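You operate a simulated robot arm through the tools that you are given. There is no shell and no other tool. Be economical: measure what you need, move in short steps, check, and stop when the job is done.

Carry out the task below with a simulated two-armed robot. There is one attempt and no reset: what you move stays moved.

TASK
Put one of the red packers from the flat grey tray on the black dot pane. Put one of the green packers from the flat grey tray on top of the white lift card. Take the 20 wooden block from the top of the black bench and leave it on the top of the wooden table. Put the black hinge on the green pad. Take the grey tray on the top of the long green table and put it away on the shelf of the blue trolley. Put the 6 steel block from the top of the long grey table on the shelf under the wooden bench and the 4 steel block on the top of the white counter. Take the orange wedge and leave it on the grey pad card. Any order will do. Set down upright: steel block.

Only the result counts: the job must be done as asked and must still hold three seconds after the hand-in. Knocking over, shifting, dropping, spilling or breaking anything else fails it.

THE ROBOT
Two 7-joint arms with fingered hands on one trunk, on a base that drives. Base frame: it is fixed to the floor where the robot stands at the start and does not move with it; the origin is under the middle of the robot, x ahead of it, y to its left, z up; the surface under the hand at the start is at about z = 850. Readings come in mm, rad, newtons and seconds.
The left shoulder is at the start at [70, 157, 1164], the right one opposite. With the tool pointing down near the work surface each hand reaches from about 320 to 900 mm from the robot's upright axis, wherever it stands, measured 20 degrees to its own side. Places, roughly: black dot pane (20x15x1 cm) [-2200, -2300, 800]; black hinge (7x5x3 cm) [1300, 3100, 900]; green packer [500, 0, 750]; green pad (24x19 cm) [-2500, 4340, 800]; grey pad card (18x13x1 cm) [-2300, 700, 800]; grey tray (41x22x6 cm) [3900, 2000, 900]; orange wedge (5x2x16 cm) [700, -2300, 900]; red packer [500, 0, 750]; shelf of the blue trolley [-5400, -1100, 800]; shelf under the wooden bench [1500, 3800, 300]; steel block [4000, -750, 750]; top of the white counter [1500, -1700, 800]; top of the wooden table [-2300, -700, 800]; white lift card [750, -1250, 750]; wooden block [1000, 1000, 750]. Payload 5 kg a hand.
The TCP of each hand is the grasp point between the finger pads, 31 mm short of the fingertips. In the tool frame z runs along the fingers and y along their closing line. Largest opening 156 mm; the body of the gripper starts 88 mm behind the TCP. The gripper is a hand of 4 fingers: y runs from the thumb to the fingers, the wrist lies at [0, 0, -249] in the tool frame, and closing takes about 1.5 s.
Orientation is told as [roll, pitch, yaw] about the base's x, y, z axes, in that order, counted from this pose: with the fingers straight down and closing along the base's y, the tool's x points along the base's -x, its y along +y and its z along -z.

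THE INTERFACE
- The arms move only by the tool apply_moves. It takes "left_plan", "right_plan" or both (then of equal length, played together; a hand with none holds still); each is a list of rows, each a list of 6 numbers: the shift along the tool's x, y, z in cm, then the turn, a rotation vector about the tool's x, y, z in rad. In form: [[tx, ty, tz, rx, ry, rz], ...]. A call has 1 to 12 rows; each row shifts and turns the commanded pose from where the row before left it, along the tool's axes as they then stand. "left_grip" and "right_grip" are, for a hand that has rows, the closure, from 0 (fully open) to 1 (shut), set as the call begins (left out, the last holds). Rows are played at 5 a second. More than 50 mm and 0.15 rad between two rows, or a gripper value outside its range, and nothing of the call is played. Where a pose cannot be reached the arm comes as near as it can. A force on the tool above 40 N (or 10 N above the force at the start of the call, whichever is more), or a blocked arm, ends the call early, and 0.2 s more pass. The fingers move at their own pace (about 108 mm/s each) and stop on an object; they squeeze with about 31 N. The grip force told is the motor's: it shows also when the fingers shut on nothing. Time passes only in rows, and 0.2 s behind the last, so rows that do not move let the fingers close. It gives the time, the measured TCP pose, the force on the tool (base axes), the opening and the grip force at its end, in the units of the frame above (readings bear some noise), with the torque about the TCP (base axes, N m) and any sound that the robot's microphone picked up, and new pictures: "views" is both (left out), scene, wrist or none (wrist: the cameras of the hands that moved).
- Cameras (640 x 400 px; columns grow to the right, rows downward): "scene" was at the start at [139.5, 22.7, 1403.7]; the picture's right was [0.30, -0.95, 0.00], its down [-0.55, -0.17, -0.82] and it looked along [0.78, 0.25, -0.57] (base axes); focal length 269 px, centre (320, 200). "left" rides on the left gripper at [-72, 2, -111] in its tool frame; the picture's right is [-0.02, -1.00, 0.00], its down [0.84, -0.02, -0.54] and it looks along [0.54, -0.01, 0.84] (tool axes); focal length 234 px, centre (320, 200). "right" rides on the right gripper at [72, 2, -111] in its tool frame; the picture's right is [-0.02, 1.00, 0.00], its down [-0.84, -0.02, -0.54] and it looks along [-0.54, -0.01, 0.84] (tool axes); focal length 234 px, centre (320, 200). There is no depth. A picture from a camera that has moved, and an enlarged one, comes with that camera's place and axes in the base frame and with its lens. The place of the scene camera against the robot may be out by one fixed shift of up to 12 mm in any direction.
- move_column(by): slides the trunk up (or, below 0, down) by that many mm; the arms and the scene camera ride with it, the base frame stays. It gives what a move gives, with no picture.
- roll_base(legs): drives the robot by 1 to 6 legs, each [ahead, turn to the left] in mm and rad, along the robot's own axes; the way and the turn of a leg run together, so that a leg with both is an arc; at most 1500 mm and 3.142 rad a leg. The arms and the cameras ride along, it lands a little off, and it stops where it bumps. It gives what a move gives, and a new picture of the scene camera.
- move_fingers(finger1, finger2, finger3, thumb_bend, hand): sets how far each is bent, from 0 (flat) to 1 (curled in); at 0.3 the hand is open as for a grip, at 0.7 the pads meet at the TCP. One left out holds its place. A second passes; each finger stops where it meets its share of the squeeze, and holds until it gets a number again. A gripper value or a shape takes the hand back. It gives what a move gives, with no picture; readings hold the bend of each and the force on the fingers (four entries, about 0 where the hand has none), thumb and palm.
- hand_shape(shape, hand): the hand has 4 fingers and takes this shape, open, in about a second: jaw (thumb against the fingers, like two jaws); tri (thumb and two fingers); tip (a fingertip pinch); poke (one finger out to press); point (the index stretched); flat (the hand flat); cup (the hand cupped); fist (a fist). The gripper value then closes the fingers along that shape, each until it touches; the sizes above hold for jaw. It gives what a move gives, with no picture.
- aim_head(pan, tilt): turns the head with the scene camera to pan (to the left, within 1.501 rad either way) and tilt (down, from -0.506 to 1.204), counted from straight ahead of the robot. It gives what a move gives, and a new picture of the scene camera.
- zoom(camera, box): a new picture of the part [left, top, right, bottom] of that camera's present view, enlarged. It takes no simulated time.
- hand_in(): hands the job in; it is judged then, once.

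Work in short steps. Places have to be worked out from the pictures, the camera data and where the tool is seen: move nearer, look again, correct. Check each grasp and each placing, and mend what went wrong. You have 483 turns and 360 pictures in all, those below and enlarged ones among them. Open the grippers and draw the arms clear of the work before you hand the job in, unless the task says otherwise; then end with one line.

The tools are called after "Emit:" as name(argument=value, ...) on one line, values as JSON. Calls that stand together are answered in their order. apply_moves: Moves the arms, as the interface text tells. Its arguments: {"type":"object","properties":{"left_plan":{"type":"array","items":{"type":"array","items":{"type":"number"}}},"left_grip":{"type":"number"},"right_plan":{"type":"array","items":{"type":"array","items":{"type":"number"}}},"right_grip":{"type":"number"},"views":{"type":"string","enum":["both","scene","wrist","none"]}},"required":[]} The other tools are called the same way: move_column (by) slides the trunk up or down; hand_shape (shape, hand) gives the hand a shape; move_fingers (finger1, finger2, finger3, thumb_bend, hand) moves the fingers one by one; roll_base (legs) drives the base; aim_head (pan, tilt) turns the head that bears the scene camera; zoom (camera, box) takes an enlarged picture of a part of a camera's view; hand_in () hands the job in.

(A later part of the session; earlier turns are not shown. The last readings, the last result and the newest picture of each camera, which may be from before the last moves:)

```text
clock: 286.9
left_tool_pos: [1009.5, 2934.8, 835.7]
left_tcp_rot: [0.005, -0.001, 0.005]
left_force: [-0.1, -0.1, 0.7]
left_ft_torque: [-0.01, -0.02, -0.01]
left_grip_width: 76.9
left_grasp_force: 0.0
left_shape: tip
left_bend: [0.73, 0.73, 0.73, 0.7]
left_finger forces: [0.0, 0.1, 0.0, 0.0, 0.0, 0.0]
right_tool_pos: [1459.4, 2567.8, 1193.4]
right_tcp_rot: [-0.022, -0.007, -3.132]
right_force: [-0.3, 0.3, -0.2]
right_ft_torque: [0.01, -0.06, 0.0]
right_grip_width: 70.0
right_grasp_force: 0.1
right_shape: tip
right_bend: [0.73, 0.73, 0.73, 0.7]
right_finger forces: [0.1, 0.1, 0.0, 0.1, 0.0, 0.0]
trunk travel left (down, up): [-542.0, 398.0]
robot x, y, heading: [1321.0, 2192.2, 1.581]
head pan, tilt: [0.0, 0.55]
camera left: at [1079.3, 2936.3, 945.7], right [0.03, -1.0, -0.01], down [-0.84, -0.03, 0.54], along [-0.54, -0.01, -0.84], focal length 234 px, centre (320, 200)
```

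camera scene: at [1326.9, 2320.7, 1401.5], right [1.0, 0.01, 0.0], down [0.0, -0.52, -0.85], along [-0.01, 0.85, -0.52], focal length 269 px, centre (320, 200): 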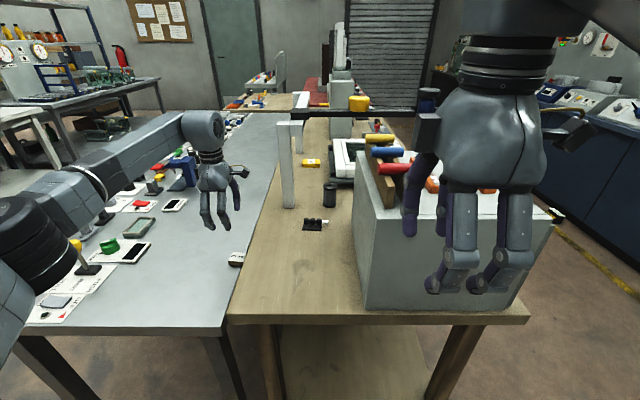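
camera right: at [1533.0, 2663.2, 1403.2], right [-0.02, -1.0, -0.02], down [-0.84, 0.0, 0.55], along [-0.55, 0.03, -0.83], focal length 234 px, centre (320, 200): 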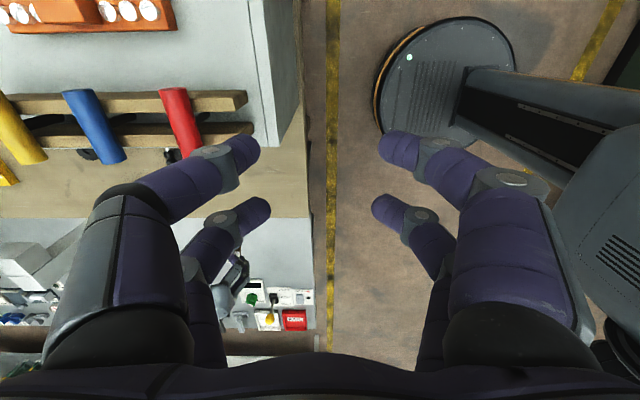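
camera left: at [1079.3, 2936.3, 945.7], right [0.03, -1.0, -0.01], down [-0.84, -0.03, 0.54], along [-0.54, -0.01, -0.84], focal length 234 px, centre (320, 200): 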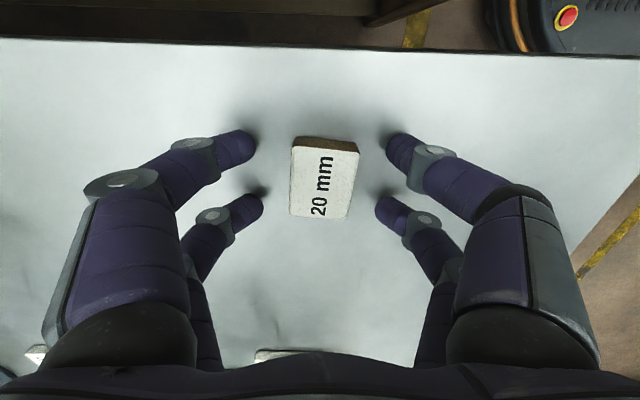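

Well centred now; close and lift.

Emit:
apply_moves(left_plan=[[0, 0, 0.2, 0, 0, 0], [0, 0, 0, 0, 0, 0], [0, 0, 0, 0, 0, 0], [0, 0, 0, 0, 0, 0], [0, 0, 0, 0, 0, 0], [0, 0, -1, 0, 0, 0], [0, 0, -3, 0, 0, 0], [0, 0, -4, 0, 0, 0], [0, 0, 0, 0, 0, 0]], left_grip=1, views="wrist")

```text
clock: 288.9
left_tool_pos: [1007.8, 2933.6, 912.6]
left_tcp_rot: [0.005, 0.0, 0.005]
left_force: [0.3, 0.3, -0.6]
left_ft_torque: [-0.01, 0.0, 0.02]
left_grip_width: 33.8
left_grasp_force: 31.6
left_shape: tip
left_bend: [0.73, 0.73, 0.74, 0.7]
left_finger forces: [28.0, 28.0, 27.4, 0.1, 28.6, 0.0]
right_tool_pos: [1460.5, 2567.6, 1193.0]
right_tcp_rot: [-0.024, -0.005, -3.134]
right_force: [0.2, -0.2, 0.1]
right_ft_torque: [-0.02, 0.01, -0.01]
right_grip_width: 70.1
right_grasp_force: 0.0
right_shape: tip
right_bend: [0.73, 0.73, 0.73, 0.7]
right_finger forces: [0.0, 0.0, 0.0, 0.1, 0.1, 0.1]
trunk travel left (down, up): [-542.0, 398.0]
robot x, y, heading: [1323.1, 2191.2, 1.574]
head pan, tilt: [0.0, 0.55]
camera left: at [1079.4, 2935.4, 1022.6], right [0.03, -1.0, 0.0], down [-0.84, -0.03, 0.54], along [-0.54, -0.01, -0.84], focal length 234 px, centre (320, 200)
```

left: 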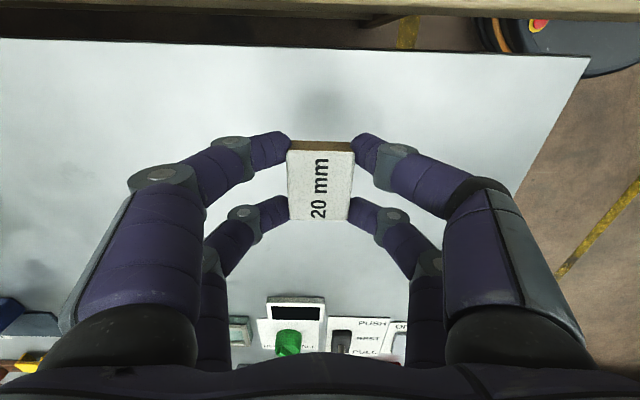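

Block held in both pairs again. Next the hinge at about [1294, 3051] with the right hand. I raise the left hand, bring the right hand left of the box, and drive 90 mm ahead.

Emit:
apply_moves(left_plan=[[0, 0, -4, 0, 0, 0], [0, 0, -4, 0, 0, 0], [0, 0, -4, 0, 0, 0], [0, 0, 0, 0, 0, 0], [0, 0, 0, 0, 0, 0]], right_plan=[[-4, 0, 0, 0.02, 0, 0], [-4, 0, 0, 0, 0, 0], [-4, 0, 0, 0, 0, 0], [-4, 0, 0, 0, 0, 0], [0, 0, 0, 0, 0, 0]], views="none")

Emit:
roll_base(legs=[[90, 0]])

Emit:
aim_head(pan=0.0, tilt=0.8)

```text
clock: 290.1
left_tool_pos: [1011.6, 2935.2, 1033.3]
left_tcp_rot: [0.004, -0.001, 0.005]
left_force: [1.2, 0.2, -0.1]
left_ft_torque: [0.03, 0.04, 0.03]
left_grip_width: 33.9
left_grasp_force: 31.2
left_shape: tip
left_bend: [0.73, 0.73, 0.74, 0.7]
left_finger forces: [27.9, 27.8, 27.4, 0.1, 28.4, 0.0]
right_tool_pos: [1300.8, 2562.8, 1192.2]
right_tcp_rot: [-0.044, -0.007, -3.134]
right_force: [1.3, -1.0, 0.1]
right_ft_torque: [0.01, 0.02, 0.03]
right_grip_width: 69.7
right_grasp_force: 0.1
right_shape: tip
right_bend: [0.73, 0.73, 0.73, 0.7]
right_finger forces: [0.0, 0.0, 0.0, 0.0, 0.1, 0.1]
trunk travel left (down, up): [-542.0, 398.0]
robot x, y, heading: [1321.8, 2188.9, 1.572]
head pan, tilt: [0.0, 0.55]
```

```text
clock: 291.2
left_tool_pos: [1011.0, 3025.4, 1031.4]
left_tcp_rot: [0.005, 0.0, 0.004]
left_force: [0.0, -0.4, -0.3]
left_ft_torque: [0.0, -0.01, 0.0]
left_grip_width: 33.6
left_grasp_force: 31.2
left_shape: tip
left_bend: [0.73, 0.73, 0.74, 0.7]
left_finger forces: [28.1, 27.8, 27.3, 0.0, 28.5, 0.0]
right_tool_pos: [1299.0, 2652.5, 1191.0]
right_tcp_rot: [-0.043, -0.004, -3.133]
right_force: [-0.4, 0.4, -0.1]
right_ft_torque: [-0.02, -0.01, 0.01]
right_grip_width: 70.0
right_grasp_force: 0.0
right_shape: tip
right_bend: [0.73, 0.73, 0.73, 0.7]
right_finger forces: [0.1, 0.0, 0.0, 0.0, 0.0, 0.1]
trunk travel left (down, up): [-542.0, 398.0]
robot x, y, heading: [1325.2, 2279.6, 1.582]
head pan, tilt: [0.0, 0.55]
camera scene: at [1326.6, 2415.7, 1400.7], right [1.0, 0.01, 0.0], down [0.0, -0.52, -0.85], along [0.0, 0.85, -0.52], focal length 269 px, centre (320, 200)
```

scene: 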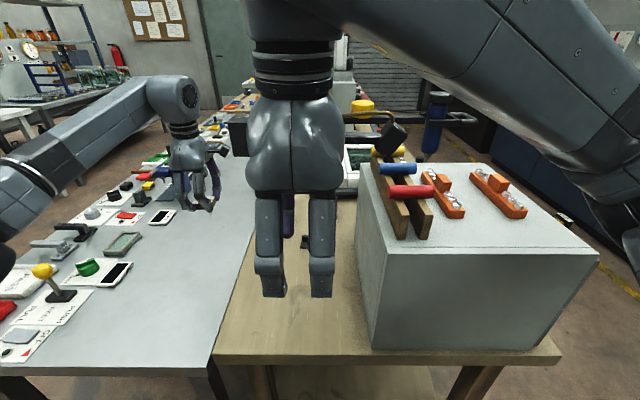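

```text
clock: 292.0
left_tool_pos: [1009.7, 3024.6, 1032.2]
left_tcp_rot: [0.004, -0.003, 0.004]
left_force: [-0.1, 0.3, -0.4]
left_ft_torque: [0.04, -0.01, 0.0]
left_grip_width: 34.1
left_grasp_force: 30.9
left_shape: tip
left_bend: [0.73, 0.73, 0.74, 0.7]
left_finger forces: [28.1, 27.9, 27.3, 0.1, 28.5, 0.0]
right_tool_pos: [1298.2, 2653.3, 1190.6]
right_tcp_rot: [-0.045, -0.004, -3.135]
right_force: [0.4, -0.6, 0.0]
right_ft_torque: [0.02, 0.02, -0.01]
right_grip_width: 70.1
right_grasp_force: 0.1
right_shape: tip
right_bend: [0.73, 0.73, 0.73, 0.7]
right_finger forces: [0.1, 0.0, 0.0, 0.1, 0.0, 0.0]
trunk travel left (down, up): [-542.0, 398.0]
robot x, y, heading: [1324.1, 2278.1, 1.574]
head pan, tilt: [0.0, 0.799]
camera scene: at [1325.9, 2406.6, 1379.3], right [1.0, 0.01, 0.0], down [0.0, -0.72, -0.7], along [0.0, 0.7, -0.72], focal length 269 px, centre (320, 200)
```

scene: 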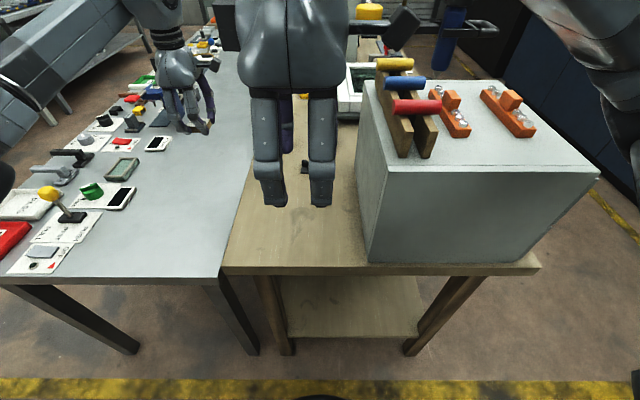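

I correct the small roll and bring the right hand forward toward the hinge at moderate height.

Emit:
apply_moves(right_plan=[[0, 0, 3.2, -0.044, 0, 0], [0, 0, 3.2, 0, 0, 0], [0, 0, 3.2, 0, 0, 0], [0, 0, 3.2, 0, 0, 0], [0, -4, 0, 0, 0, 0], [0, -4, 0, 0, 0, 0], [0, -4, 0, 0, 0, 0], [0, -4, 0, 0, 0, 0], [0, -4, 0, 0, 0, 0], [0, -4, 0, 0, 0, 0], [0, -4, 0, 0, 0, 0], [0, 0, 0, 0, 0, 0]], views="both")

```text
clock: 294.8
left_tool_pos: [1013.9, 3003.6, 1046.1]
left_tcp_rot: [0.026, 0.0, -0.002]
left_force: [2.2, 0.8, -1.4]
left_ft_torque: [-0.09, 0.18, 0.0]
left_grip_width: 34.1
left_grasp_force: 31.2
left_shape: tip
left_bend: [0.73, 0.73, 0.74, 0.7]
left_finger forces: [28.1, 27.7, 27.5, 0.1, 28.4, 0.0]
right_tool_pos: [1313.7, 2920.3, 1070.1]
right_tcp_rot: [-0.008, -0.002, 3.121]
right_force: [-2.8, 0.2, 1.5]
right_ft_torque: [-0.06, -0.3, 0.02]
right_grip_width: 70.1
right_grasp_force: 0.1
right_shape: tip
right_bend: [0.73, 0.73, 0.73, 0.7]
right_finger forces: [0.1, 0.0, 0.1, 0.1, 0.1, 0.1]
trunk travel left (down, up): [-542.0, 398.0]
robot x, y, heading: [1319.5, 2274.2, 1.539]
head pan, tilt: [0.0, 0.799]
stopped in row 12 (right hand): the arm was blocked; the commanded pose is now the measured one
camera scene: at [1393.4, 2377.6, 1384.6], right [1.0, -0.03, -0.05], down [-0.05, -0.7, -0.71], along [-0.01, 0.71, -0.7], focal length 269 px, centre (320, 200)
camera right: at [1385.3, 2915.2, 1178.8], right [-0.04, -1.0, -0.01], down [-0.84, 0.03, 0.55], along [-0.54, 0.03, -0.84], focal length 234 px, centre (320, 200)
```

scene: 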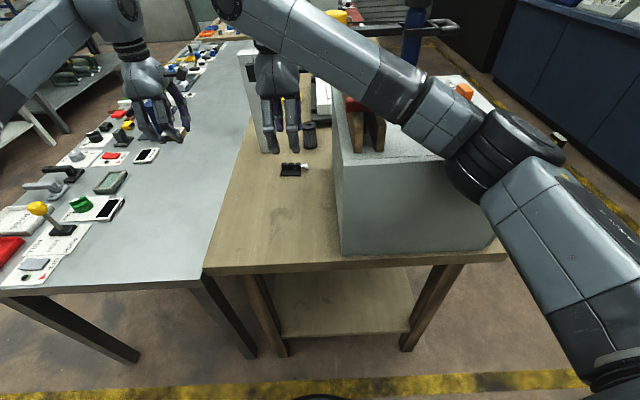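
right: 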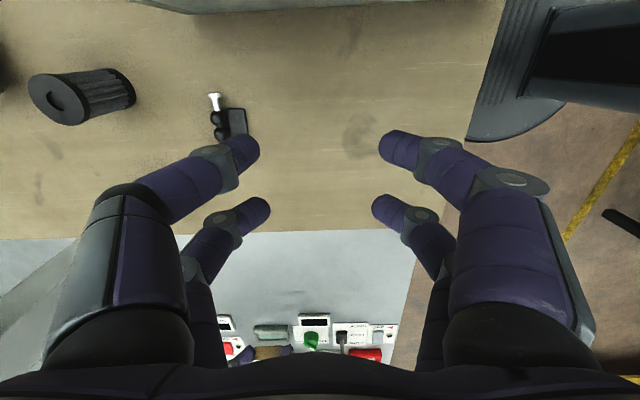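

The right elbow hit the grey box. I back the arm straight out along the same path.

Emit:
apply_moves(right_plan=[[0, 2, -1, 0, 0, 0], [0, 3, -1, 0, 0, 0], [0, 4, -2, 0, 0, 0], [0, 4, -2, 0, 0, 0], [0, 4, -2, 0, 0, 0], [0, 4, -2, 0, 0, 0], [0, 0, 0, 0, 0, 0]], views="scene")

```text
clock: 296.4
left_tool_pos: [987.5, 3024.6, 1022.4]
left_tcp_rot: [0.006, -0.023, 0.005]
left_force: [-1.1, 0.6, -0.2]
left_ft_torque: [-0.02, -0.02, 0.0]
left_grip_width: 33.8
left_grasp_force: 31.0
left_shape: tip
left_bend: [0.73, 0.73, 0.74, 0.7]
left_finger forces: [28.0, 27.8, 27.5, 0.1, 28.4, 0.0]
right_tool_pos: [1275.1, 2733.7, 1158.9]
right_tcp_rot: [0.008, 0.021, 3.137]
right_force: [-0.7, 0.4, -0.7]
right_ft_torque: [-0.03, -0.03, 0.0]
right_grip_width: 70.2
right_grasp_force: 0.0
right_shape: tip
right_bend: [0.73, 0.73, 0.73, 0.7]
right_finger forces: [0.0, 0.0, 0.0, 0.1, 0.0, 0.0]
trunk travel left (down, up): [-542.0, 398.0]
robot x, y, heading: [1323.2, 2280.3, 1.558]
head pan, tilt: [0.0, 0.799]
camera scene: at [1311.0, 2406.1, 1380.1], right [1.0, -0.01, 0.01], down [0.0, -0.72, -0.7], along [0.02, 0.7, -0.72], focal length 269 px, centre (320, 200)
```

scene: 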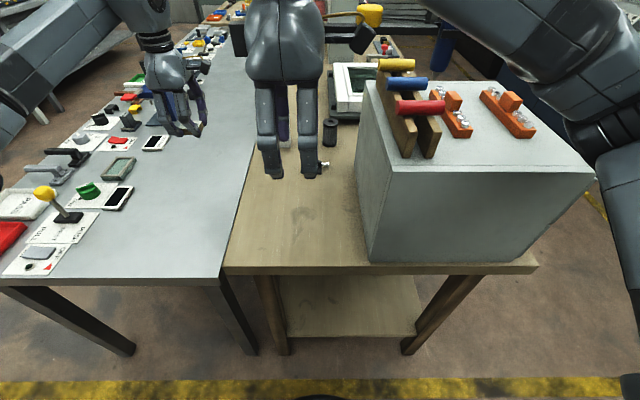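

The box has not moved. To keep the right elbow above it I raise the trunk 180 mm and drive 40 mm closer, then reach with a straighter arm.

Emit:
move_column(by=180)

Emit:
roll_base(legs=[[35, 0.01]])

Emit:
apply_moves(right_plan=[[0, -4, 0, 0, 0, 0], [0, -4, 0, 0, 0, 0], [0, -4, 0, 0, 0, 0], [0, -4, 0, 0, 0, 0], [0, -4, 0, 0, 0, 0], [0, 0, 0, 0, 0, 0]], views="both")

```text
clock: 298.4
left_tool_pos: [994.3, 3023.6, 1204.8]
left_tcp_rot: [0.006, -0.017, 0.002]
left_force: [-0.8, 0.5, 0.1]
left_ft_torque: [-0.01, 0.01, 0.02]
left_grip_width: 33.6
left_grasp_force: 30.8
left_shape: tip
left_bend: [0.73, 0.73, 0.74, 0.7]
left_finger forces: [28.0, 27.8, 27.4, 0.0, 28.3, 0.0]
right_tool_pos: [1283.1, 2732.0, 1339.7]
right_tcp_rot: [0.008, 0.014, 3.136]
right_force: [0.4, -0.5, 0.3]
right_ft_torque: [0.03, 0.02, -0.02]
right_grip_width: 70.3
right_grasp_force: 0.0
right_shape: tip
right_bend: [0.73, 0.73, 0.73, 0.7]
right_finger forces: [0.0, 0.1, 0.0, 0.0, 0.0, 0.0]
trunk travel left (down, up): [-722.0, 218.0]
robot x, y, heading: [1320.0, 2278.7, 1.557]
head pan, tilt: [0.0, 0.799]
```

```text
clock: 299.2
left_tool_pos: [982.7, 3045.6, 1211.8]
left_tcp_rot: [0.017, -0.02, 0.015]
left_force: [-0.8, -1.0, 0.6]
left_ft_torque: [0.1, -0.04, 0.0]
left_grip_width: 33.7
left_grasp_force: 31.5
left_shape: tip
left_bend: [0.73, 0.73, 0.74, 0.7]
left_finger forces: [28.0, 27.8, 27.4, 0.1, 28.5, 0.0]
right_tool_pos: [1276.4, 2755.9, 1345.4]
right_tcp_rot: [-0.003, 0.017, -3.133]
right_force: [0.5, -2.0, 0.8]
right_ft_torque: [0.16, -0.01, 0.0]
right_grip_width: 70.3
right_grasp_force: 0.1
right_shape: tip
right_bend: [0.73, 0.73, 0.73, 0.7]
right_finger forces: [0.0, 0.0, 0.1, 0.0, 0.0, 0.1]
trunk travel left (down, up): [-722.0, 218.0]
robot x, y, heading: [1322.9, 2313.6, 1.569]
head pan, tilt: [0.0, 0.799]
camera scene: at [1326.7, 2429.7, 1560.4], right [1.0, 0.0, 0.0], down [0.0, -0.71, -0.7], along [0.0, 0.7, -0.71], focal length 269 px, centre (320, 200)
```

scene: 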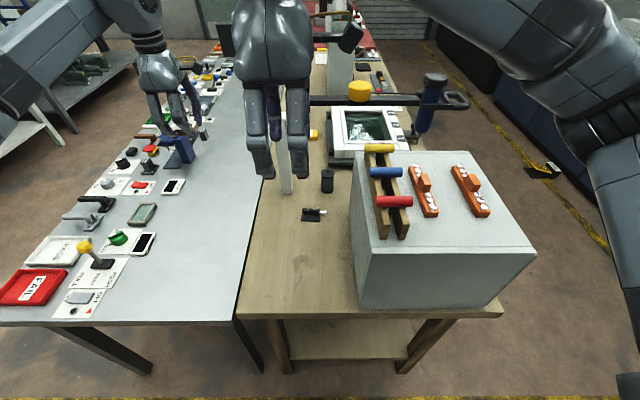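

```text
clock: 300.6
left_tool_pos: [982.5, 3053.2, 1207.7]
left_tcp_rot: [0.009, -0.019, 0.016]
left_force: [1.0, -0.1, -1.1]
left_ft_torque: [-0.02, -0.02, 0.0]
left_grip_width: 33.8
left_grasp_force: 31.1
left_shape: tip
left_bend: [0.73, 0.73, 0.74, 0.7]
left_finger forces: [28.0, 27.9, 27.4, 0.1, 28.4, 0.0]
right_tool_pos: [1274.3, 2964.3, 1340.8]
right_tcp_rot: [0.005, 0.015, -3.135]
right_force: [-0.2, -1.6, -0.4]
right_ft_torque: [0.03, 0.01, -0.01]
right_grip_width: 70.0
right_grasp_force: 0.1
right_shape: tip
right_bend: [0.73, 0.73, 0.73, 0.7]
right_finger forces: [0.1, 0.1, 0.0, 0.0, 0.0, 0.0]
trunk travel left (down, up): [-722.0, 218.0]
robot x, y, heading: [1321.9, 2314.6, 1.569]
head pan, tilt: [0.0, 0.799]
camera scene: at [1327.9, 2440.1, 1559.4], right [1.0, 0.0, 0.0], down [0.0, -0.72, -0.7], along [0.0, 0.7, -0.72], focal length 269 px, centre (320, 200)
camera right: at [1344.2, 2964.2, 1451.4], right [-0.02, -1.0, 0.0], down [-0.85, 0.02, 0.53], along [-0.53, 0.0, -0.85], focal length 234 px, centre (320, 200)
```

scene: 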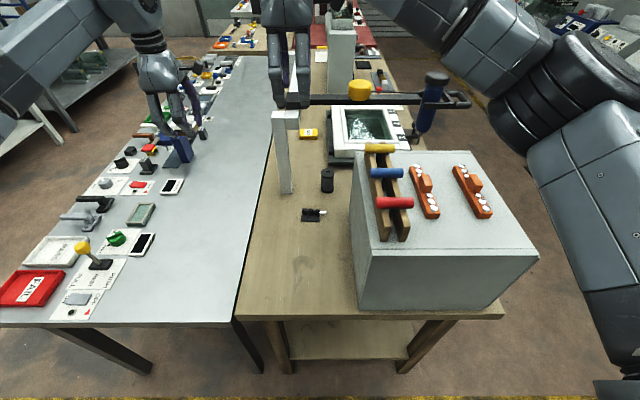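
right: 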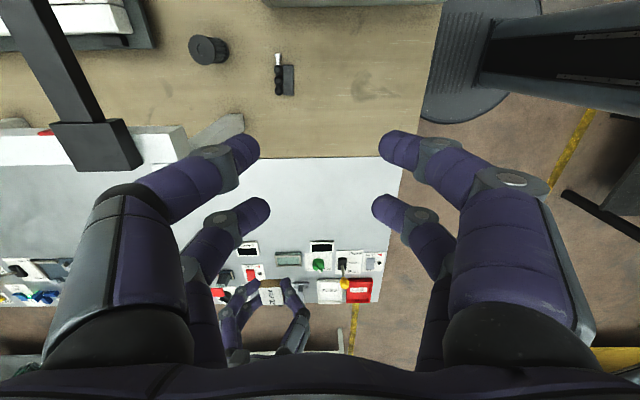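

Clear of the box now. The hinge's knuckles are at about [1298, 3052]. I position above it and descend to TCP ≈ 1000.

Emit:
apply_moves(right_plan=[[0.8, -3, 3, 0, 0, 0], [0.8, -3, 3, 0, 0, 0], [0.8, -2.8, 3, 0, 0, 0], [0, 0, 4, 0, 0, 0], [0, 0, 4, 0, 0, 0], [0, 0, 4, 0, 0, 0], [0, 0, 4, 0, 0, 0], [0, 0, 4, 0, 0, 0], [0, 0, 4, 0, 0, 0], [0, 0, 0, 0, 0, 0]], right_grip=0.6, views="both")

```text
clock: 302.8
left_tool_pos: [983.0, 3046.6, 1213.5]
left_tcp_rot: [0.015, -0.021, 0.013]
left_force: [0.6, 0.7, -0.9]
left_ft_torque: [0.01, -0.03, -0.03]
left_grip_width: 33.6
left_grasp_force: 31.4
left_shape: tip
left_bend: [0.73, 0.73, 0.74, 0.7]
left_finger forces: [28.0, 27.8, 27.4, 0.0, 28.4, 0.1]
right_tool_pos: [1302.8, 3050.4, 1026.4]
right_tcp_rot: [-0.019, 0.014, -3.135]
right_force: [0.9, 0.2, 0.3]
right_ft_torque: [-0.01, 0.01, -0.01]
right_grip_width: 62.6
right_grasp_force: 0.1
right_shape: tip
right_bend: [0.73, 0.73, 0.73, 0.7]
right_finger forces: [0.0, 0.0, 0.0, 0.0, 0.0, 0.0]
trunk travel left (down, up): [-722.0, 218.0]
robot x, y, heading: [1321.6, 2318.2, 1.566]
head pan, tilt: [0.0, 0.799]
camera scene: at [1326.2, 2429.6, 1562.1], right [1.0, 0.0, 0.0], down [0.0, -0.71, -0.7], along [0.0, 0.7, -0.71], focal length 269 px, centre (320, 200)
camera right: at [1372.8, 3046.9, 1138.2], right [-0.02, -1.0, -0.02], down [-0.85, 0.0, 0.53], along [-0.53, 0.03, -0.85], focal length 234 px, centre (320, 200)
```

scene: 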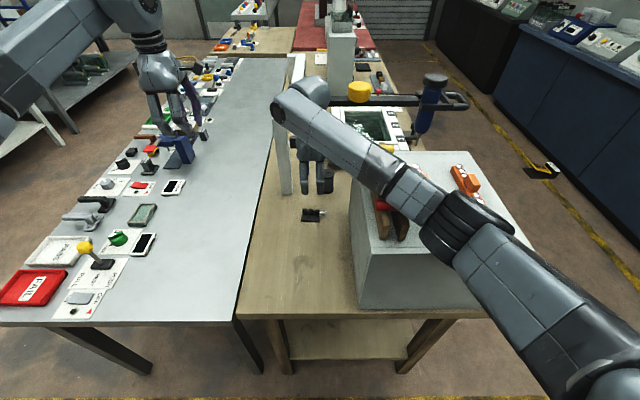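
right: 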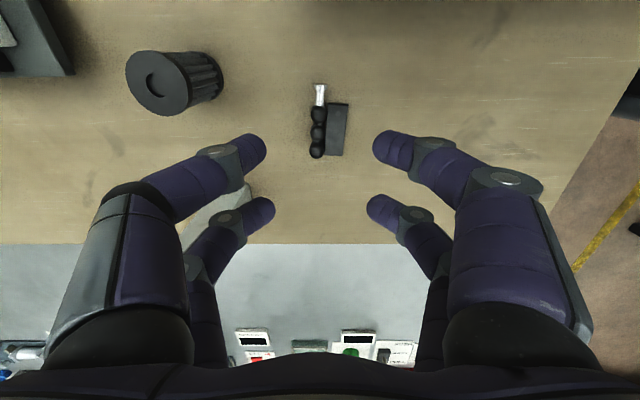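

I check whether the elbow touches the rack on the box.

Emit:
zoom(camera="scene", box=[330, 120, 530, 260])

```text
2.86 times, centred on (430, 190) of scene
camera zoom: at [1326.2, 2429.6, 1562.1], right [1.0, 0.0, 0.0], down [0.0, -0.71, -0.7], along [0.0, 0.7, -0.71], focal length 769 px, centre (6, 229)
```

zoom: 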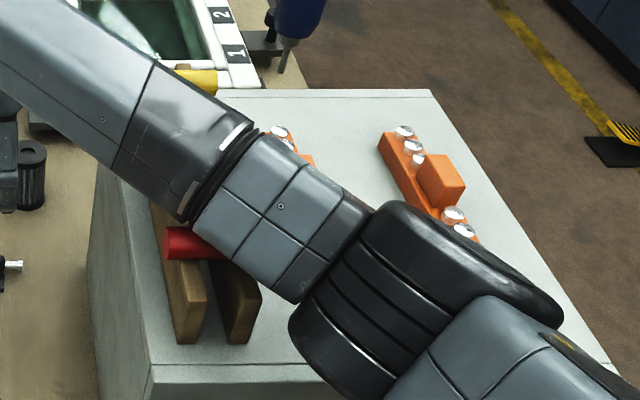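

Too close to call; instead I'll come from further left so the right elbow stays clear. I raise and retract the arm, then shift the robot 350 mm to the left.

Emit:
apply_moves(right_plan=[[0, 0, -4, 0, 0, 0], [0, 0, -4, 0, 0, 0], [0, 0, -4, 0, 0, 0], [0, 0, -4, 0, 0, 0], [0, 0, -4, 0, 0, 0], [0, 0, -4, 0, 0, 0], [0, 2, -4, 0, 0, 0], [0, 3, -3, 0, 0, 0], [0, 4, 0, 0, 0, 0], [0, 4, 0, 0, 0, 0], [0, 4, 0, 0, 0, 0], [0, 4, 0, 0, 0, 0]], views="none")

Emit:
apply_moves(right_plan=[[0, 4, 0, 0, 0, 0], [0, 4, 0, 0, 0, 0], [0, 4, 0, 0, 0, 0], [0, 4, 0, 0, 0, 0], [0, 0, 0, 0, 0, 0]], views="scene")

```text
clock: 305.4
left_tool_pos: [983.9, 3053.3, 1207.2]
left_tcp_rot: [0.007, -0.018, 0.016]
left_force: [-0.1, 0.3, -1.1]
left_ft_torque: [0.05, 0.01, -0.01]
left_grip_width: 33.7
left_grasp_force: 31.3
left_shape: tip
left_bend: [0.73, 0.73, 0.74, 0.7]
left_finger forces: [28.0, 27.8, 27.5, 0.0, 28.5, 0.0]
right_tool_pos: [1301.6, 2842.8, 1320.0]
right_tcp_rot: [0.005, 0.014, -3.135]
right_force: [0.6, 1.0, 1.0]
right_ft_torque: [0.06, 0.05, -0.01]
right_grip_width: 62.7
right_grasp_force: 0.1
right_shape: tip
right_bend: [0.73, 0.73, 0.73, 0.7]
right_finger forces: [0.1, 0.0, 0.0, 0.0, 0.1, 0.1]
trunk travel left (down, up): [-722.0, 218.0]
robot x, y, heading: [1319.9, 2312.4, 1.575]
head pan, tilt: [0.0, 0.799]
```

```text
clock: 306.6
left_tool_pos: [983.0, 3055.5, 1206.4]
left_tcp_rot: [0.009, -0.02, 0.016]
left_force: [-0.1, -0.6, 0.3]
left_ft_torque: [0.01, 0.04, -0.03]
left_grip_width: 33.7
left_grasp_force: 30.6
left_shape: tip
left_bend: [0.73, 0.73, 0.74, 0.7]
left_finger forces: [28.0, 27.7, 27.4, 0.0, 28.4, 0.0]
right_tool_pos: [1302.0, 2684.1, 1319.6]
right_tcp_rot: [0.007, 0.016, -3.134]
right_force: [0.3, -0.5, -0.2]
right_ft_torque: [0.0, -0.01, 0.0]
right_grip_width: 62.5
right_grasp_force: 0.0
right_shape: tip
right_bend: [0.73, 0.73, 0.73, 0.7]
right_finger forces: [0.1, 0.0, 0.1, 0.1, 0.0, 0.1]
trunk travel left (down, up): [-722.0, 218.0]
robot x, y, heading: [1322.0, 2311.2, 1.571]
head pan, tilt: [0.0, 0.799]
camera scene: at [1328.1, 2441.4, 1559.3], right [1.0, 0.0, 0.0], down [0.0, -0.72, -0.7], along [0.0, 0.7, -0.72], focal length 269 px, centre (320, 200)
```

scene: 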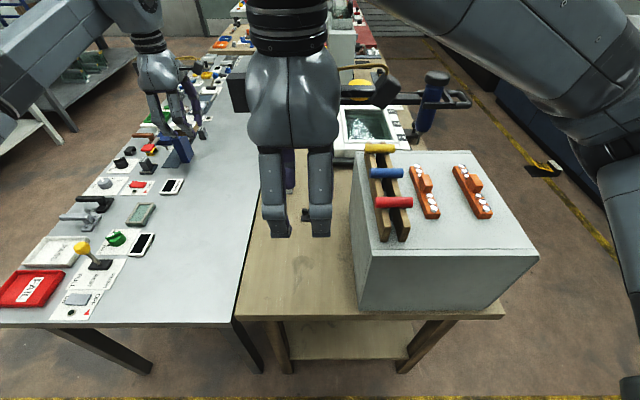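

Everything is in place. Shift the robot 350 mm left.

Emit:
roll_base(legs=[[-300, 0], [0, 1.571], [350, 0], [0, -1.571], [300, 0]])

Emit:
zoom(camera="left", box=[0, 0, 640, 400])

```text
clock: 319.8
left_tool_pos: [633.8, 3050.8, 1207.1]
left_tcp_rot: [0.01, -0.02, 0.019]
left_force: [1.0, -0.2, 0.0]
left_ft_torque: [0.0, -0.03, 0.01]
left_grip_width: 32.9
left_grasp_force: 30.6
left_shape: tip
left_bend: [0.73, 0.73, 0.74, 0.7]
left_finger forces: [27.5, 27.3, 27.0, 0.0, 27.8, 0.0]
right_tool_pos: [952.9, 2680.3, 1319.7]
right_tcp_rot: [0.002, 0.014, -3.131]
right_force: [0.0, 1.1, 0.3]
right_ft_torque: [0.0, 0.01, 0.01]
right_grip_width: 62.7
right_grasp_force: 0.1
right_shape: tip
right_bend: [0.73, 0.73, 0.73, 0.7]
right_finger forces: [0.0, 0.0, 0.1, 0.1, 0.0, 0.0]
trunk travel left (down, up): [-722.0, 218.0]
robot x, y, heading: [974.8, 2314.6, 1.573]
head pan, tilt: [0.0, 0.799]
camera scene: at [979.9, 2437.7, 1559.5], right [1.0, 0.0, 0.0], down [0.0, -0.72, -0.7], along [0.0, 0.7, -0.72], focal length 269 px, centre (320, 200)
```

scene: 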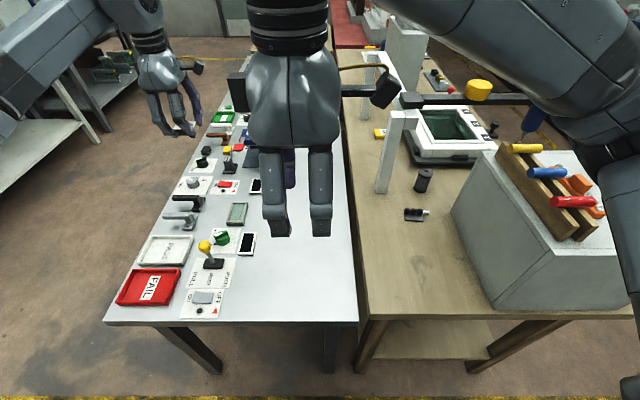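

```text
1.00 times, centred on (320, 200) of left (not enlarged: the box is as wide or as high as the picture)
camera zoom: at [702.3, 3053.4, 1320.1], right [0.04, -1.0, -0.01], down [-0.85, -0.04, 0.53], along [-0.53, -0.01, -0.85], focal length 234 px, centre (320, 200)
```

zoom: 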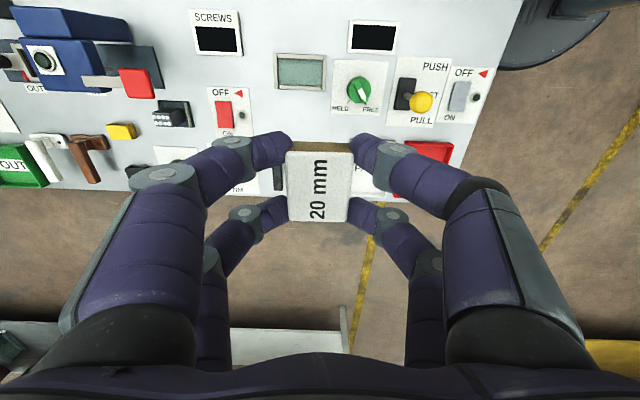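

The block is steady. I move the right hand diagonally to above the hinge at height.

Emit:
apply_moves(right_plan=[[3.4, -3.4, 0, 0, 0, 0], [3.4, -3.4, 0, 0, 0, 0], [3.4, -3.4, 0, 0, 0, 0], [3.4, -3.4, 0, 0, 0, 0], [3.4, -3.4, 0, 0, 0, 0], [3.4, -3.4, 0, 0, 0, 0], [3.4, -3.4, 0, 0, 0, 0], [3.4, -3.4, 0, 0, 0, 0], [3.4, -3.4, 0, 0, 0, 0], [3.4, -3.4, 0, 0, 0, 0], [0.4, -3, 0, 0, 0, 0], [0, 0, 0, 0, 0, 0]], views="scene")

Emit:
apply_moves(right_plan=[[0, 0, 4, 0, 0, 0], [0, 0, 4, 0, 0, 0], [0, 0, 4, 0, 0, 0], [0, 0, 4, 0, 0, 0], [0, 0, 4, 0, 0, 0], [0, 0, 4, 0, 0, 0], [0, 0, 4, 0, 0, 0], [0, 0, 4, 0, 0, 0], [0, 0, 0, 0, 0, 0]], views="both")

```text
clock: 322.4
left_tool_pos: [633.9, 3051.4, 1206.1]
left_tcp_rot: [0.01, -0.018, 0.018]
left_force: [-0.6, 0.7, -1.1]
left_ft_torque: [0.0, -0.01, 0.0]
left_grip_width: 32.8
left_grasp_force: 30.5
left_shape: tip
left_bend: [0.73, 0.73, 0.74, 0.7]
left_finger forces: [27.6, 27.4, 27.0, 0.0, 27.8, 0.1]
right_tool_pos: [1291.7, 3056.3, 1324.1]
right_tcp_rot: [0.005, 0.015, -3.131]
right_force: [0.5, 0.0, -0.3]
right_ft_torque: [0.04, 0.03, 0.03]
right_grip_width: 62.7
right_grasp_force: 0.1
right_shape: tip
right_bend: [0.73, 0.73, 0.73, 0.7]
right_finger forces: [0.0, 0.1, 0.1, 0.0, 0.0, 0.1]
trunk travel left (down, up): [-722.0, 218.0]
robot x, y, heading: [976.7, 2311.2, 1.574]
head pan, tilt: [0.0, 0.799]
camera scene: at [979.7, 2438.7, 1559.4], right [1.0, 0.0, 0.0], down [0.0, -0.72, -0.7], along [0.0, 0.7, -0.72], focal length 269 px, centre (320, 200)
```

scene: 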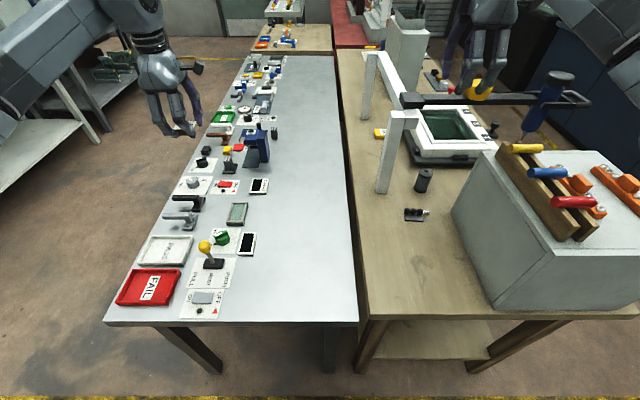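

```text
clock: 324.4
left_tool_pos: [633.0, 3052.0, 1206.4]
left_tcp_rot: [0.008, -0.018, 0.019]
left_force: [-0.4, -0.5, -0.3]
left_ft_torque: [0.0, 0.0, -0.02]
left_grip_width: 32.9
left_grasp_force: 31.0
left_shape: tip
left_bend: [0.73, 0.73, 0.74, 0.7]
left_finger forces: [27.6, 27.4, 26.9, 0.1, 27.8, 0.1]
right_tool_pos: [1296.2, 3052.0, 1002.7]
right_tcp_rot: [0.007, 0.014, -3.13]
right_force: [0.1, 0.2, -0.6]
right_ft_torque: [0.02, 0.01, 0.0]
right_grip_width: 63.0
right_grasp_force: 0.0
right_shape: tip
right_bend: [0.73, 0.73, 0.73, 0.7]
right_finger forces: [0.0, 0.0, 0.0, 0.1, 0.0, 0.1]
trunk travel left (down, up): [-722.0, 218.0]
robot x, y, heading: [971.6, 2314.0, 1.575]
head pan, tilt: [0.0, 0.799]
camera scene: at [979.6, 2438.9, 1559.4], right [1.0, 0.0, 0.0], down [0.0, -0.72, -0.7], along [0.0, 0.7, -0.72], focal length 269 px, centre (320, 200)
camera right: at [1367.2, 3051.4, 1114.0], right [-0.01, -1.0, 0.0], down [-0.85, 0.01, 0.53], along [-0.53, 0.0, -0.85], focal length 234 px, centre (320, 200)
```

scene: 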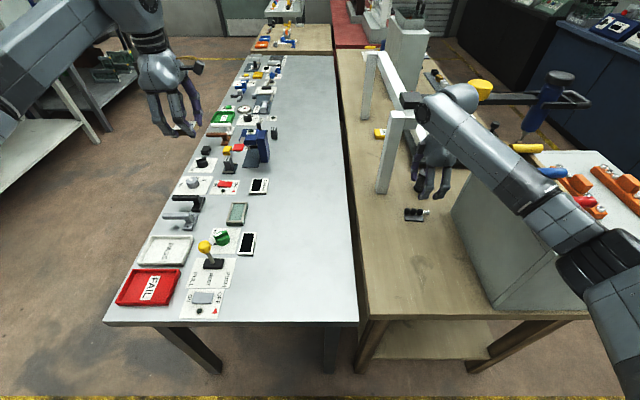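
right: 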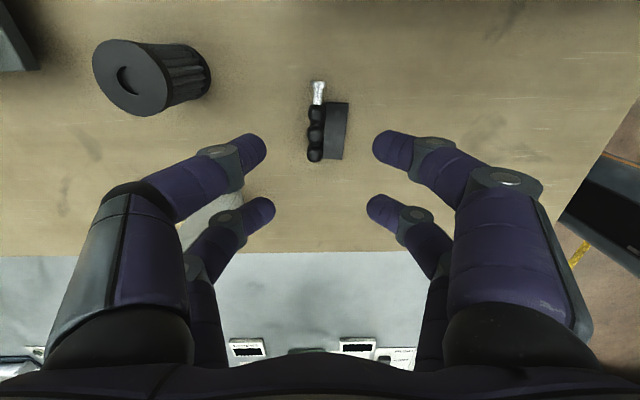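

Hinge knuckles at [1297, 3056]. I descend astride them to TCP ≈ 893.

Emit:
apply_moves(right_plan=[[0.1, -0.4, 4, 0, 0, 0], [0, 0, 4, 0, 0, 0], [0, 0, 2.9, 0, 0, 0], [0, 0, 0, 0, 0, 0]], views="both")

```text
clock: 325.4
left_tool_pos: [632.4, 3052.6, 1207.4]
left_tcp_rot: [0.009, -0.019, 0.017]
left_force: [0.1, 0.3, 0.2]
left_ft_torque: [0.06, 0.0, 0.02]
left_grip_width: 33.0
left_grasp_force: 31.1
left_shape: tip
left_bend: [0.73, 0.73, 0.74, 0.7]
left_finger forces: [27.5, 27.3, 27.0, 0.0, 27.8, 0.0]
right_tool_pos: [1297.3, 3057.2, 892.2]
right_tcp_rot: [0.005, 0.017, -3.132]
right_force: [0.4, -0.6, -0.2]
right_ft_torque: [-0.04, 0.01, -0.02]
right_grip_width: 62.5
right_grasp_force: 0.2
right_shape: tip
right_bend: [0.73, 0.73, 0.73, 0.7]
right_finger forces: [0.0, 0.0, 0.0, 0.0, 0.0, 0.0]
trunk travel left (down, up): [-722.0, 218.0]
robot x, y, heading: [980.6, 2314.0, 1.571]
head pan, tilt: [0.0, 0.799]
camera scene: at [979.8, 2439.4, 1559.3], right [1.0, 0.0, 0.0], down [0.0, -0.72, -0.7], along [0.0, 0.7, -0.72], focal length 269 px, centre (320, 200)
camera right: at [1367.6, 3056.5, 1003.8], right [-0.01, -1.0, 0.0], down [-0.85, 0.01, 0.53], along [-0.53, 0.0, -0.85], focal length 234 px, centre (320, 200)
```

scene: 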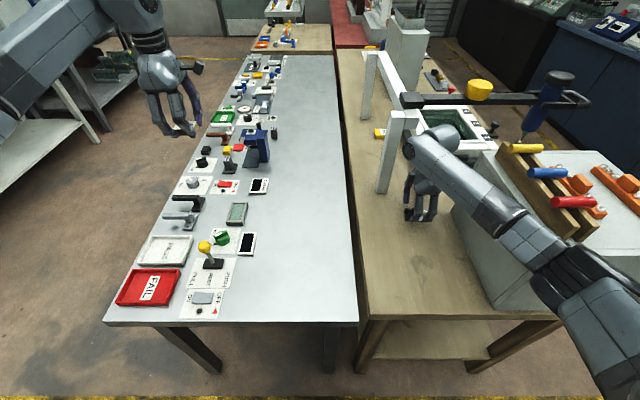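
right: 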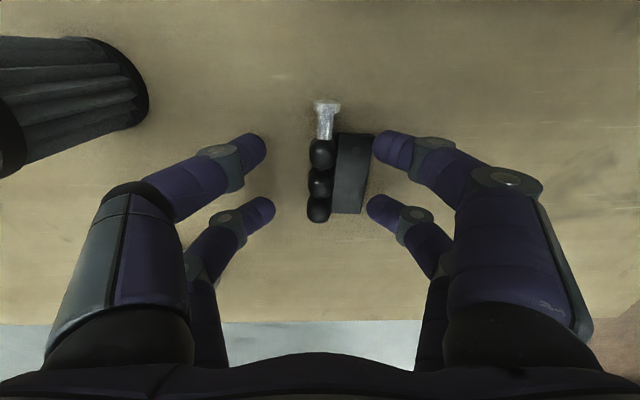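

Emit:
apply_moves(right_plan=[[0, 0, 0, 0, 0, 0], [0, 0, 0, 0, 0, 0], [0, 0, 0, 0, 0, 0], [0, 0, 0, 0, 0, 0], [0, 0, 0, 0, 0, 0]], right_grip=1, views="wrist")

```text
clock: 326.6
left_tool_pos: [633.1, 3051.3, 1206.5]
left_tcp_rot: [0.007, -0.019, 0.017]
left_force: [-0.2, 0.4, -0.7]
left_ft_torque: [0.0, 0.02, 0.06]
left_grip_width: 32.8
left_grasp_force: 30.4
left_shape: tip
left_bend: [0.73, 0.73, 0.74, 0.7]
left_finger forces: [27.5, 27.3, 27.1, 0.0, 27.7, 0.1]
right_tool_pos: [1297.8, 3056.1, 893.3]
right_tcp_rot: [0.005, 0.015, -3.132]
right_force: [0.1, 0.8, 0.1]
right_ft_torque: [-0.03, 0.01, 0.02]
right_grip_width: 12.0
right_grasp_force: 31.0
right_shape: tip
right_bend: [0.72, 0.72, 0.72, 0.7]
right_finger forces: [27.6, 27.9, 27.6, 0.0, 27.9, 0.0]
trunk travel left (down, up): [-722.0, 218.0]
robot x, y, heading: [973.8, 2312.9, 1.572]
head pan, tilt: [0.0, 0.799]
camera right: at [1367.7, 3056.5, 1003.9], right [-0.01, -1.0, 0.01], down [-0.85, 0.01, 0.53], along [-0.53, 0.0, -0.85], focal length 234 px, centre (320, 200)
```

right: 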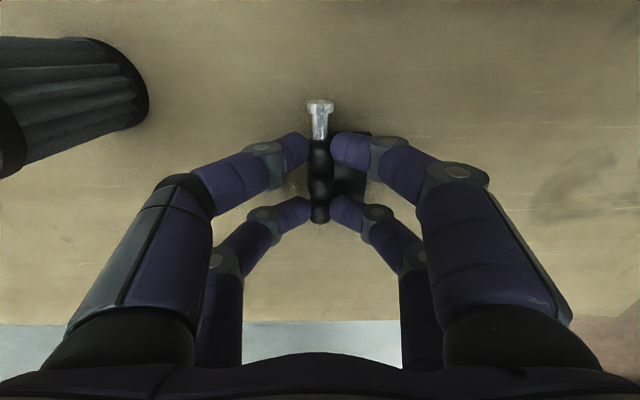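

Excellent grip on all fingers. I lift straight up, then retract.

Emit:
apply_moves(right_plan=[[0, 0, -2, 0, 0, 0], [0, 0, -4, 0, 0, 0], [0, 0, -4, 0, 0, 0], [0, 0, -4, 0, 0, 0], [0, 0, -4, 0, 0, 0], [0, 0, -4, 0, 0, 0], [0, 0, -4, 0, 0, 0], [0, 0, -4, 0, 0, 0], [0, 0, -4, 0, 0, 0], [0, 0, -4, 0, 0, 0], [0, 0, -4, 0, 0, 0], [0, 0, 0, 0, 0, 0]], views="wrist")

Emit:
apply_moves(right_plan=[[-3.4, 3.4, 0, 0, 0, 0], [-3.4, 3.4, 0, 0, 0, 0], [-3.4, 3.4, 0, 0, 0, 0], [-3.4, 3.4, 0, 0, 0, 0], [-2.4, 3.4, 0, 0, 0, 0], [-1, 3.4, 0, 0, 0, 0], [0, 4, 0, 0, 0, 0], [0, 4, 0, 0, 0, 0], [0, 4, 0, 0, 0, 0], [0, 4, 0, 0, 0, 0], [0, 0, 0, 0, 0, 0]], views="scene")

```text
clock: 329.2
left_tool_pos: [633.0, 3052.3, 1207.4]
left_tcp_rot: [0.009, -0.019, 0.018]
left_force: [0.3, -0.2, -0.1]
left_ft_torque: [-0.05, -0.01, -0.01]
left_grip_width: 33.1
left_grasp_force: 30.5
left_shape: tip
left_bend: [0.73, 0.73, 0.74, 0.7]
left_finger forces: [27.4, 27.3, 26.9, 0.0, 27.8, 0.0]
right_tool_pos: [1292.6, 3060.5, 1312.8]
right_tcp_rot: [0.006, 0.014, -3.132]
right_force: [0.8, 0.5, -0.8]
right_ft_torque: [-0.05, -0.01, 0.0]
right_grip_width: 11.7
right_grasp_force: 31.2
right_shape: tip
right_bend: [0.72, 0.72, 0.72, 0.7]
right_finger forces: [27.6, 27.9, 27.6, 0.0, 27.9, 0.1]
trunk travel left (down, up): [-722.0, 218.0]
robot x, y, heading: [975.3, 2313.6, 1.575]
head pan, tilt: [0.0, 0.799]
camera right: at [1363.5, 3059.6, 1423.6], right [-0.01, -1.0, 0.01], down [-0.85, 0.01, 0.53], along [-0.53, 0.0, -0.85], focal length 234 px, centre (320, 200)
```

right: 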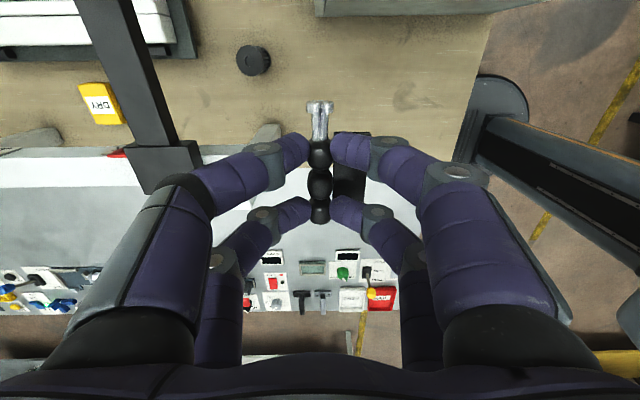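

```text
clock: 331.6
left_tool_pos: [633.1, 3053.6, 1206.6]
left_tcp_rot: [0.007, -0.02, 0.018]
left_force: [-0.9, 0.7, -0.9]
left_ft_torque: [0.02, 0.01, 0.0]
left_grip_width: 32.8
left_grasp_force: 31.4
left_shape: tip
left_bend: [0.73, 0.73, 0.74, 0.7]
left_finger forces: [27.5, 27.3, 27.0, 0.0, 27.7, 0.1]
right_tool_pos: [1128.7, 2693.3, 1313.2]
right_tcp_rot: [0.008, 0.016, -3.131]
right_force: [-0.7, 0.2, -1.3]
right_ft_torque: [-0.03, -0.01, -0.01]
right_grip_width: 11.8
right_grasp_force: 31.1
right_shape: tip
right_bend: [0.72, 0.72, 0.72, 0.7]
right_finger forces: [27.6, 28.0, 27.7, 0.1, 27.9, 0.0]
trunk travel left (down, up): [-722.0, 218.0]
robot x, y, heading: [974.3, 2313.1, 1.572]
head pan, tilt: [0.0, 0.799]
camera scene: at [979.5, 2440.4, 1559.2], right [1.0, 0.0, 0.0], down [0.0, -0.72, -0.7], along [0.0, 0.7, -0.72], focal length 269 px, centre (320, 200)
```

scene: 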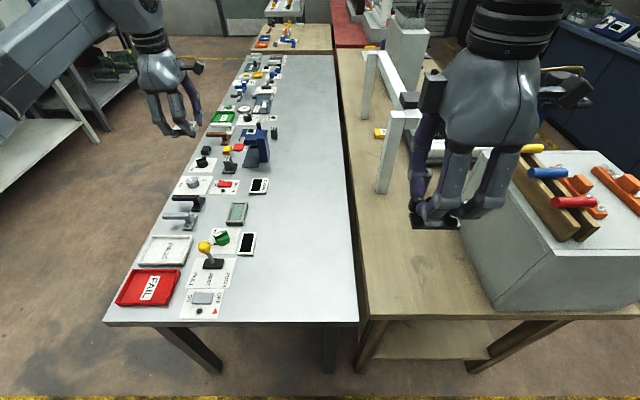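

Hinge held. I retract the left arm a bit and drive west to the north end of the wooden table for the block.

Emit:
apply_moves(left_plan=[[-1, -4, 0, 0, 0, 0], [-1, -4, 0, 0, 0, 0], [-1, -4, 0, 0, 0, 0], [-1, -4, 0, 0, 0, 0], [-1, -4, 0, 0, 0, 0], [0, 0, 0, 0, 0, 0]], views="none")

Emit:
roll_base(legs=[[-350, 0], [0, 1.57], [1150, 0], [1150, 0], [1050, 0], [0, 1.571]])

Emit:
zoom(camera="left", box=[0, 0, 640, 400])

```text
clock: 333.0
left_tool_pos: [687.9, 2853.6, 1204.5]
left_tcp_rot: [0.006, -0.02, 0.018]
left_force: [0.7, -0.1, -1.1]
left_ft_torque: [-0.03, -0.02, 0.04]
left_grip_width: 32.9
left_grasp_force: 30.7
left_shape: tip
left_bend: [0.73, 0.73, 0.74, 0.7]
left_finger forces: [27.6, 27.4, 27.2, 0.1, 27.8, 0.0]
right_tool_pos: [1129.8, 2694.6, 1313.7]
right_tcp_rot: [0.006, 0.017, -3.13]
right_force: [-0.5, 0.4, -1.0]
right_ft_torque: [-0.03, 0.01, 0.0]
right_grip_width: 11.7
right_grasp_force: 31.0
right_shape: tip
right_bend: [0.72, 0.72, 0.72, 0.7]
right_finger forces: [27.6, 27.8, 27.6, 0.0, 27.8, 0.1]
trunk travel left (down, up): [-722.0, 218.0]
robot x, y, heading: [975.0, 2312.9, 1.577]
head pan, tilt: [0.0, 0.799]
```

```text
clock: 359.1
left_tool_pos: [-2092.8, 1320.3, 1205.4]
left_tcp_rot: [0.008, -0.018, -3.059]
left_force: [-0.9, -0.3, -0.3]
left_ft_torque: [0.01, 0.02, -0.01]
left_grip_width: 32.1
left_grasp_force: 30.7
left_shape: tip
left_bend: [0.73, 0.73, 0.74, 0.7]
left_finger forces: [27.0, 26.9, 26.7, 0.0, 27.2, 0.1]
right_tool_pos: [-2545.5, 1450.7, 1313.8]
right_tcp_rot: [0.005, 0.016, 0.076]
right_force: [-0.7, -1.3, -1.3]
right_ft_torque: [-0.01, -0.01, -0.03]
right_grip_width: 11.5
right_grasp_force: 30.7
right_shape: tip
right_bend: [0.72, 0.72, 0.72, 0.7]
right_finger forces: [27.3, 27.6, 27.4, 0.1, 27.6, 0.1]
trunk travel left (down, up): [-722.0, 218.0]
robot x, y, heading: [-2419.0, 1840.7, -1.501]
head pan, tilt: [0.0, 0.799]
camera scene: at [-2401.7, 1706.7, 1559.3], right [-1.0, -0.07, 0.0], down [-0.05, 0.72, -0.7], along [0.05, -0.7, -0.72], focal length 269 px, centre (320, 200)
```

scene: 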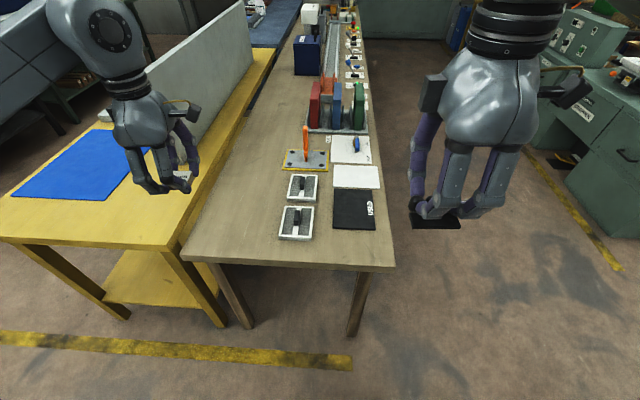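

```text
1.00 times, centred on (320, 200) of left (not enlarged: the box is as wide or as high as the picture)
camera zoom: at [-2164.2, 1314.6, 1317.9], right [-0.11, 0.99, -0.01], down [0.84, 0.1, 0.53], along [0.53, 0.05, -0.85], focal length 234 px, centre (320, 200)
```

zoom: 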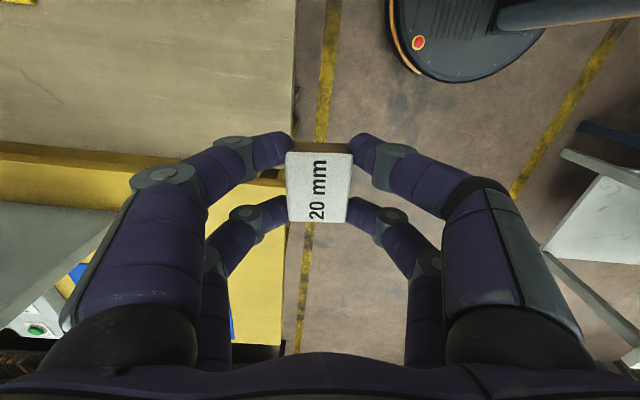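

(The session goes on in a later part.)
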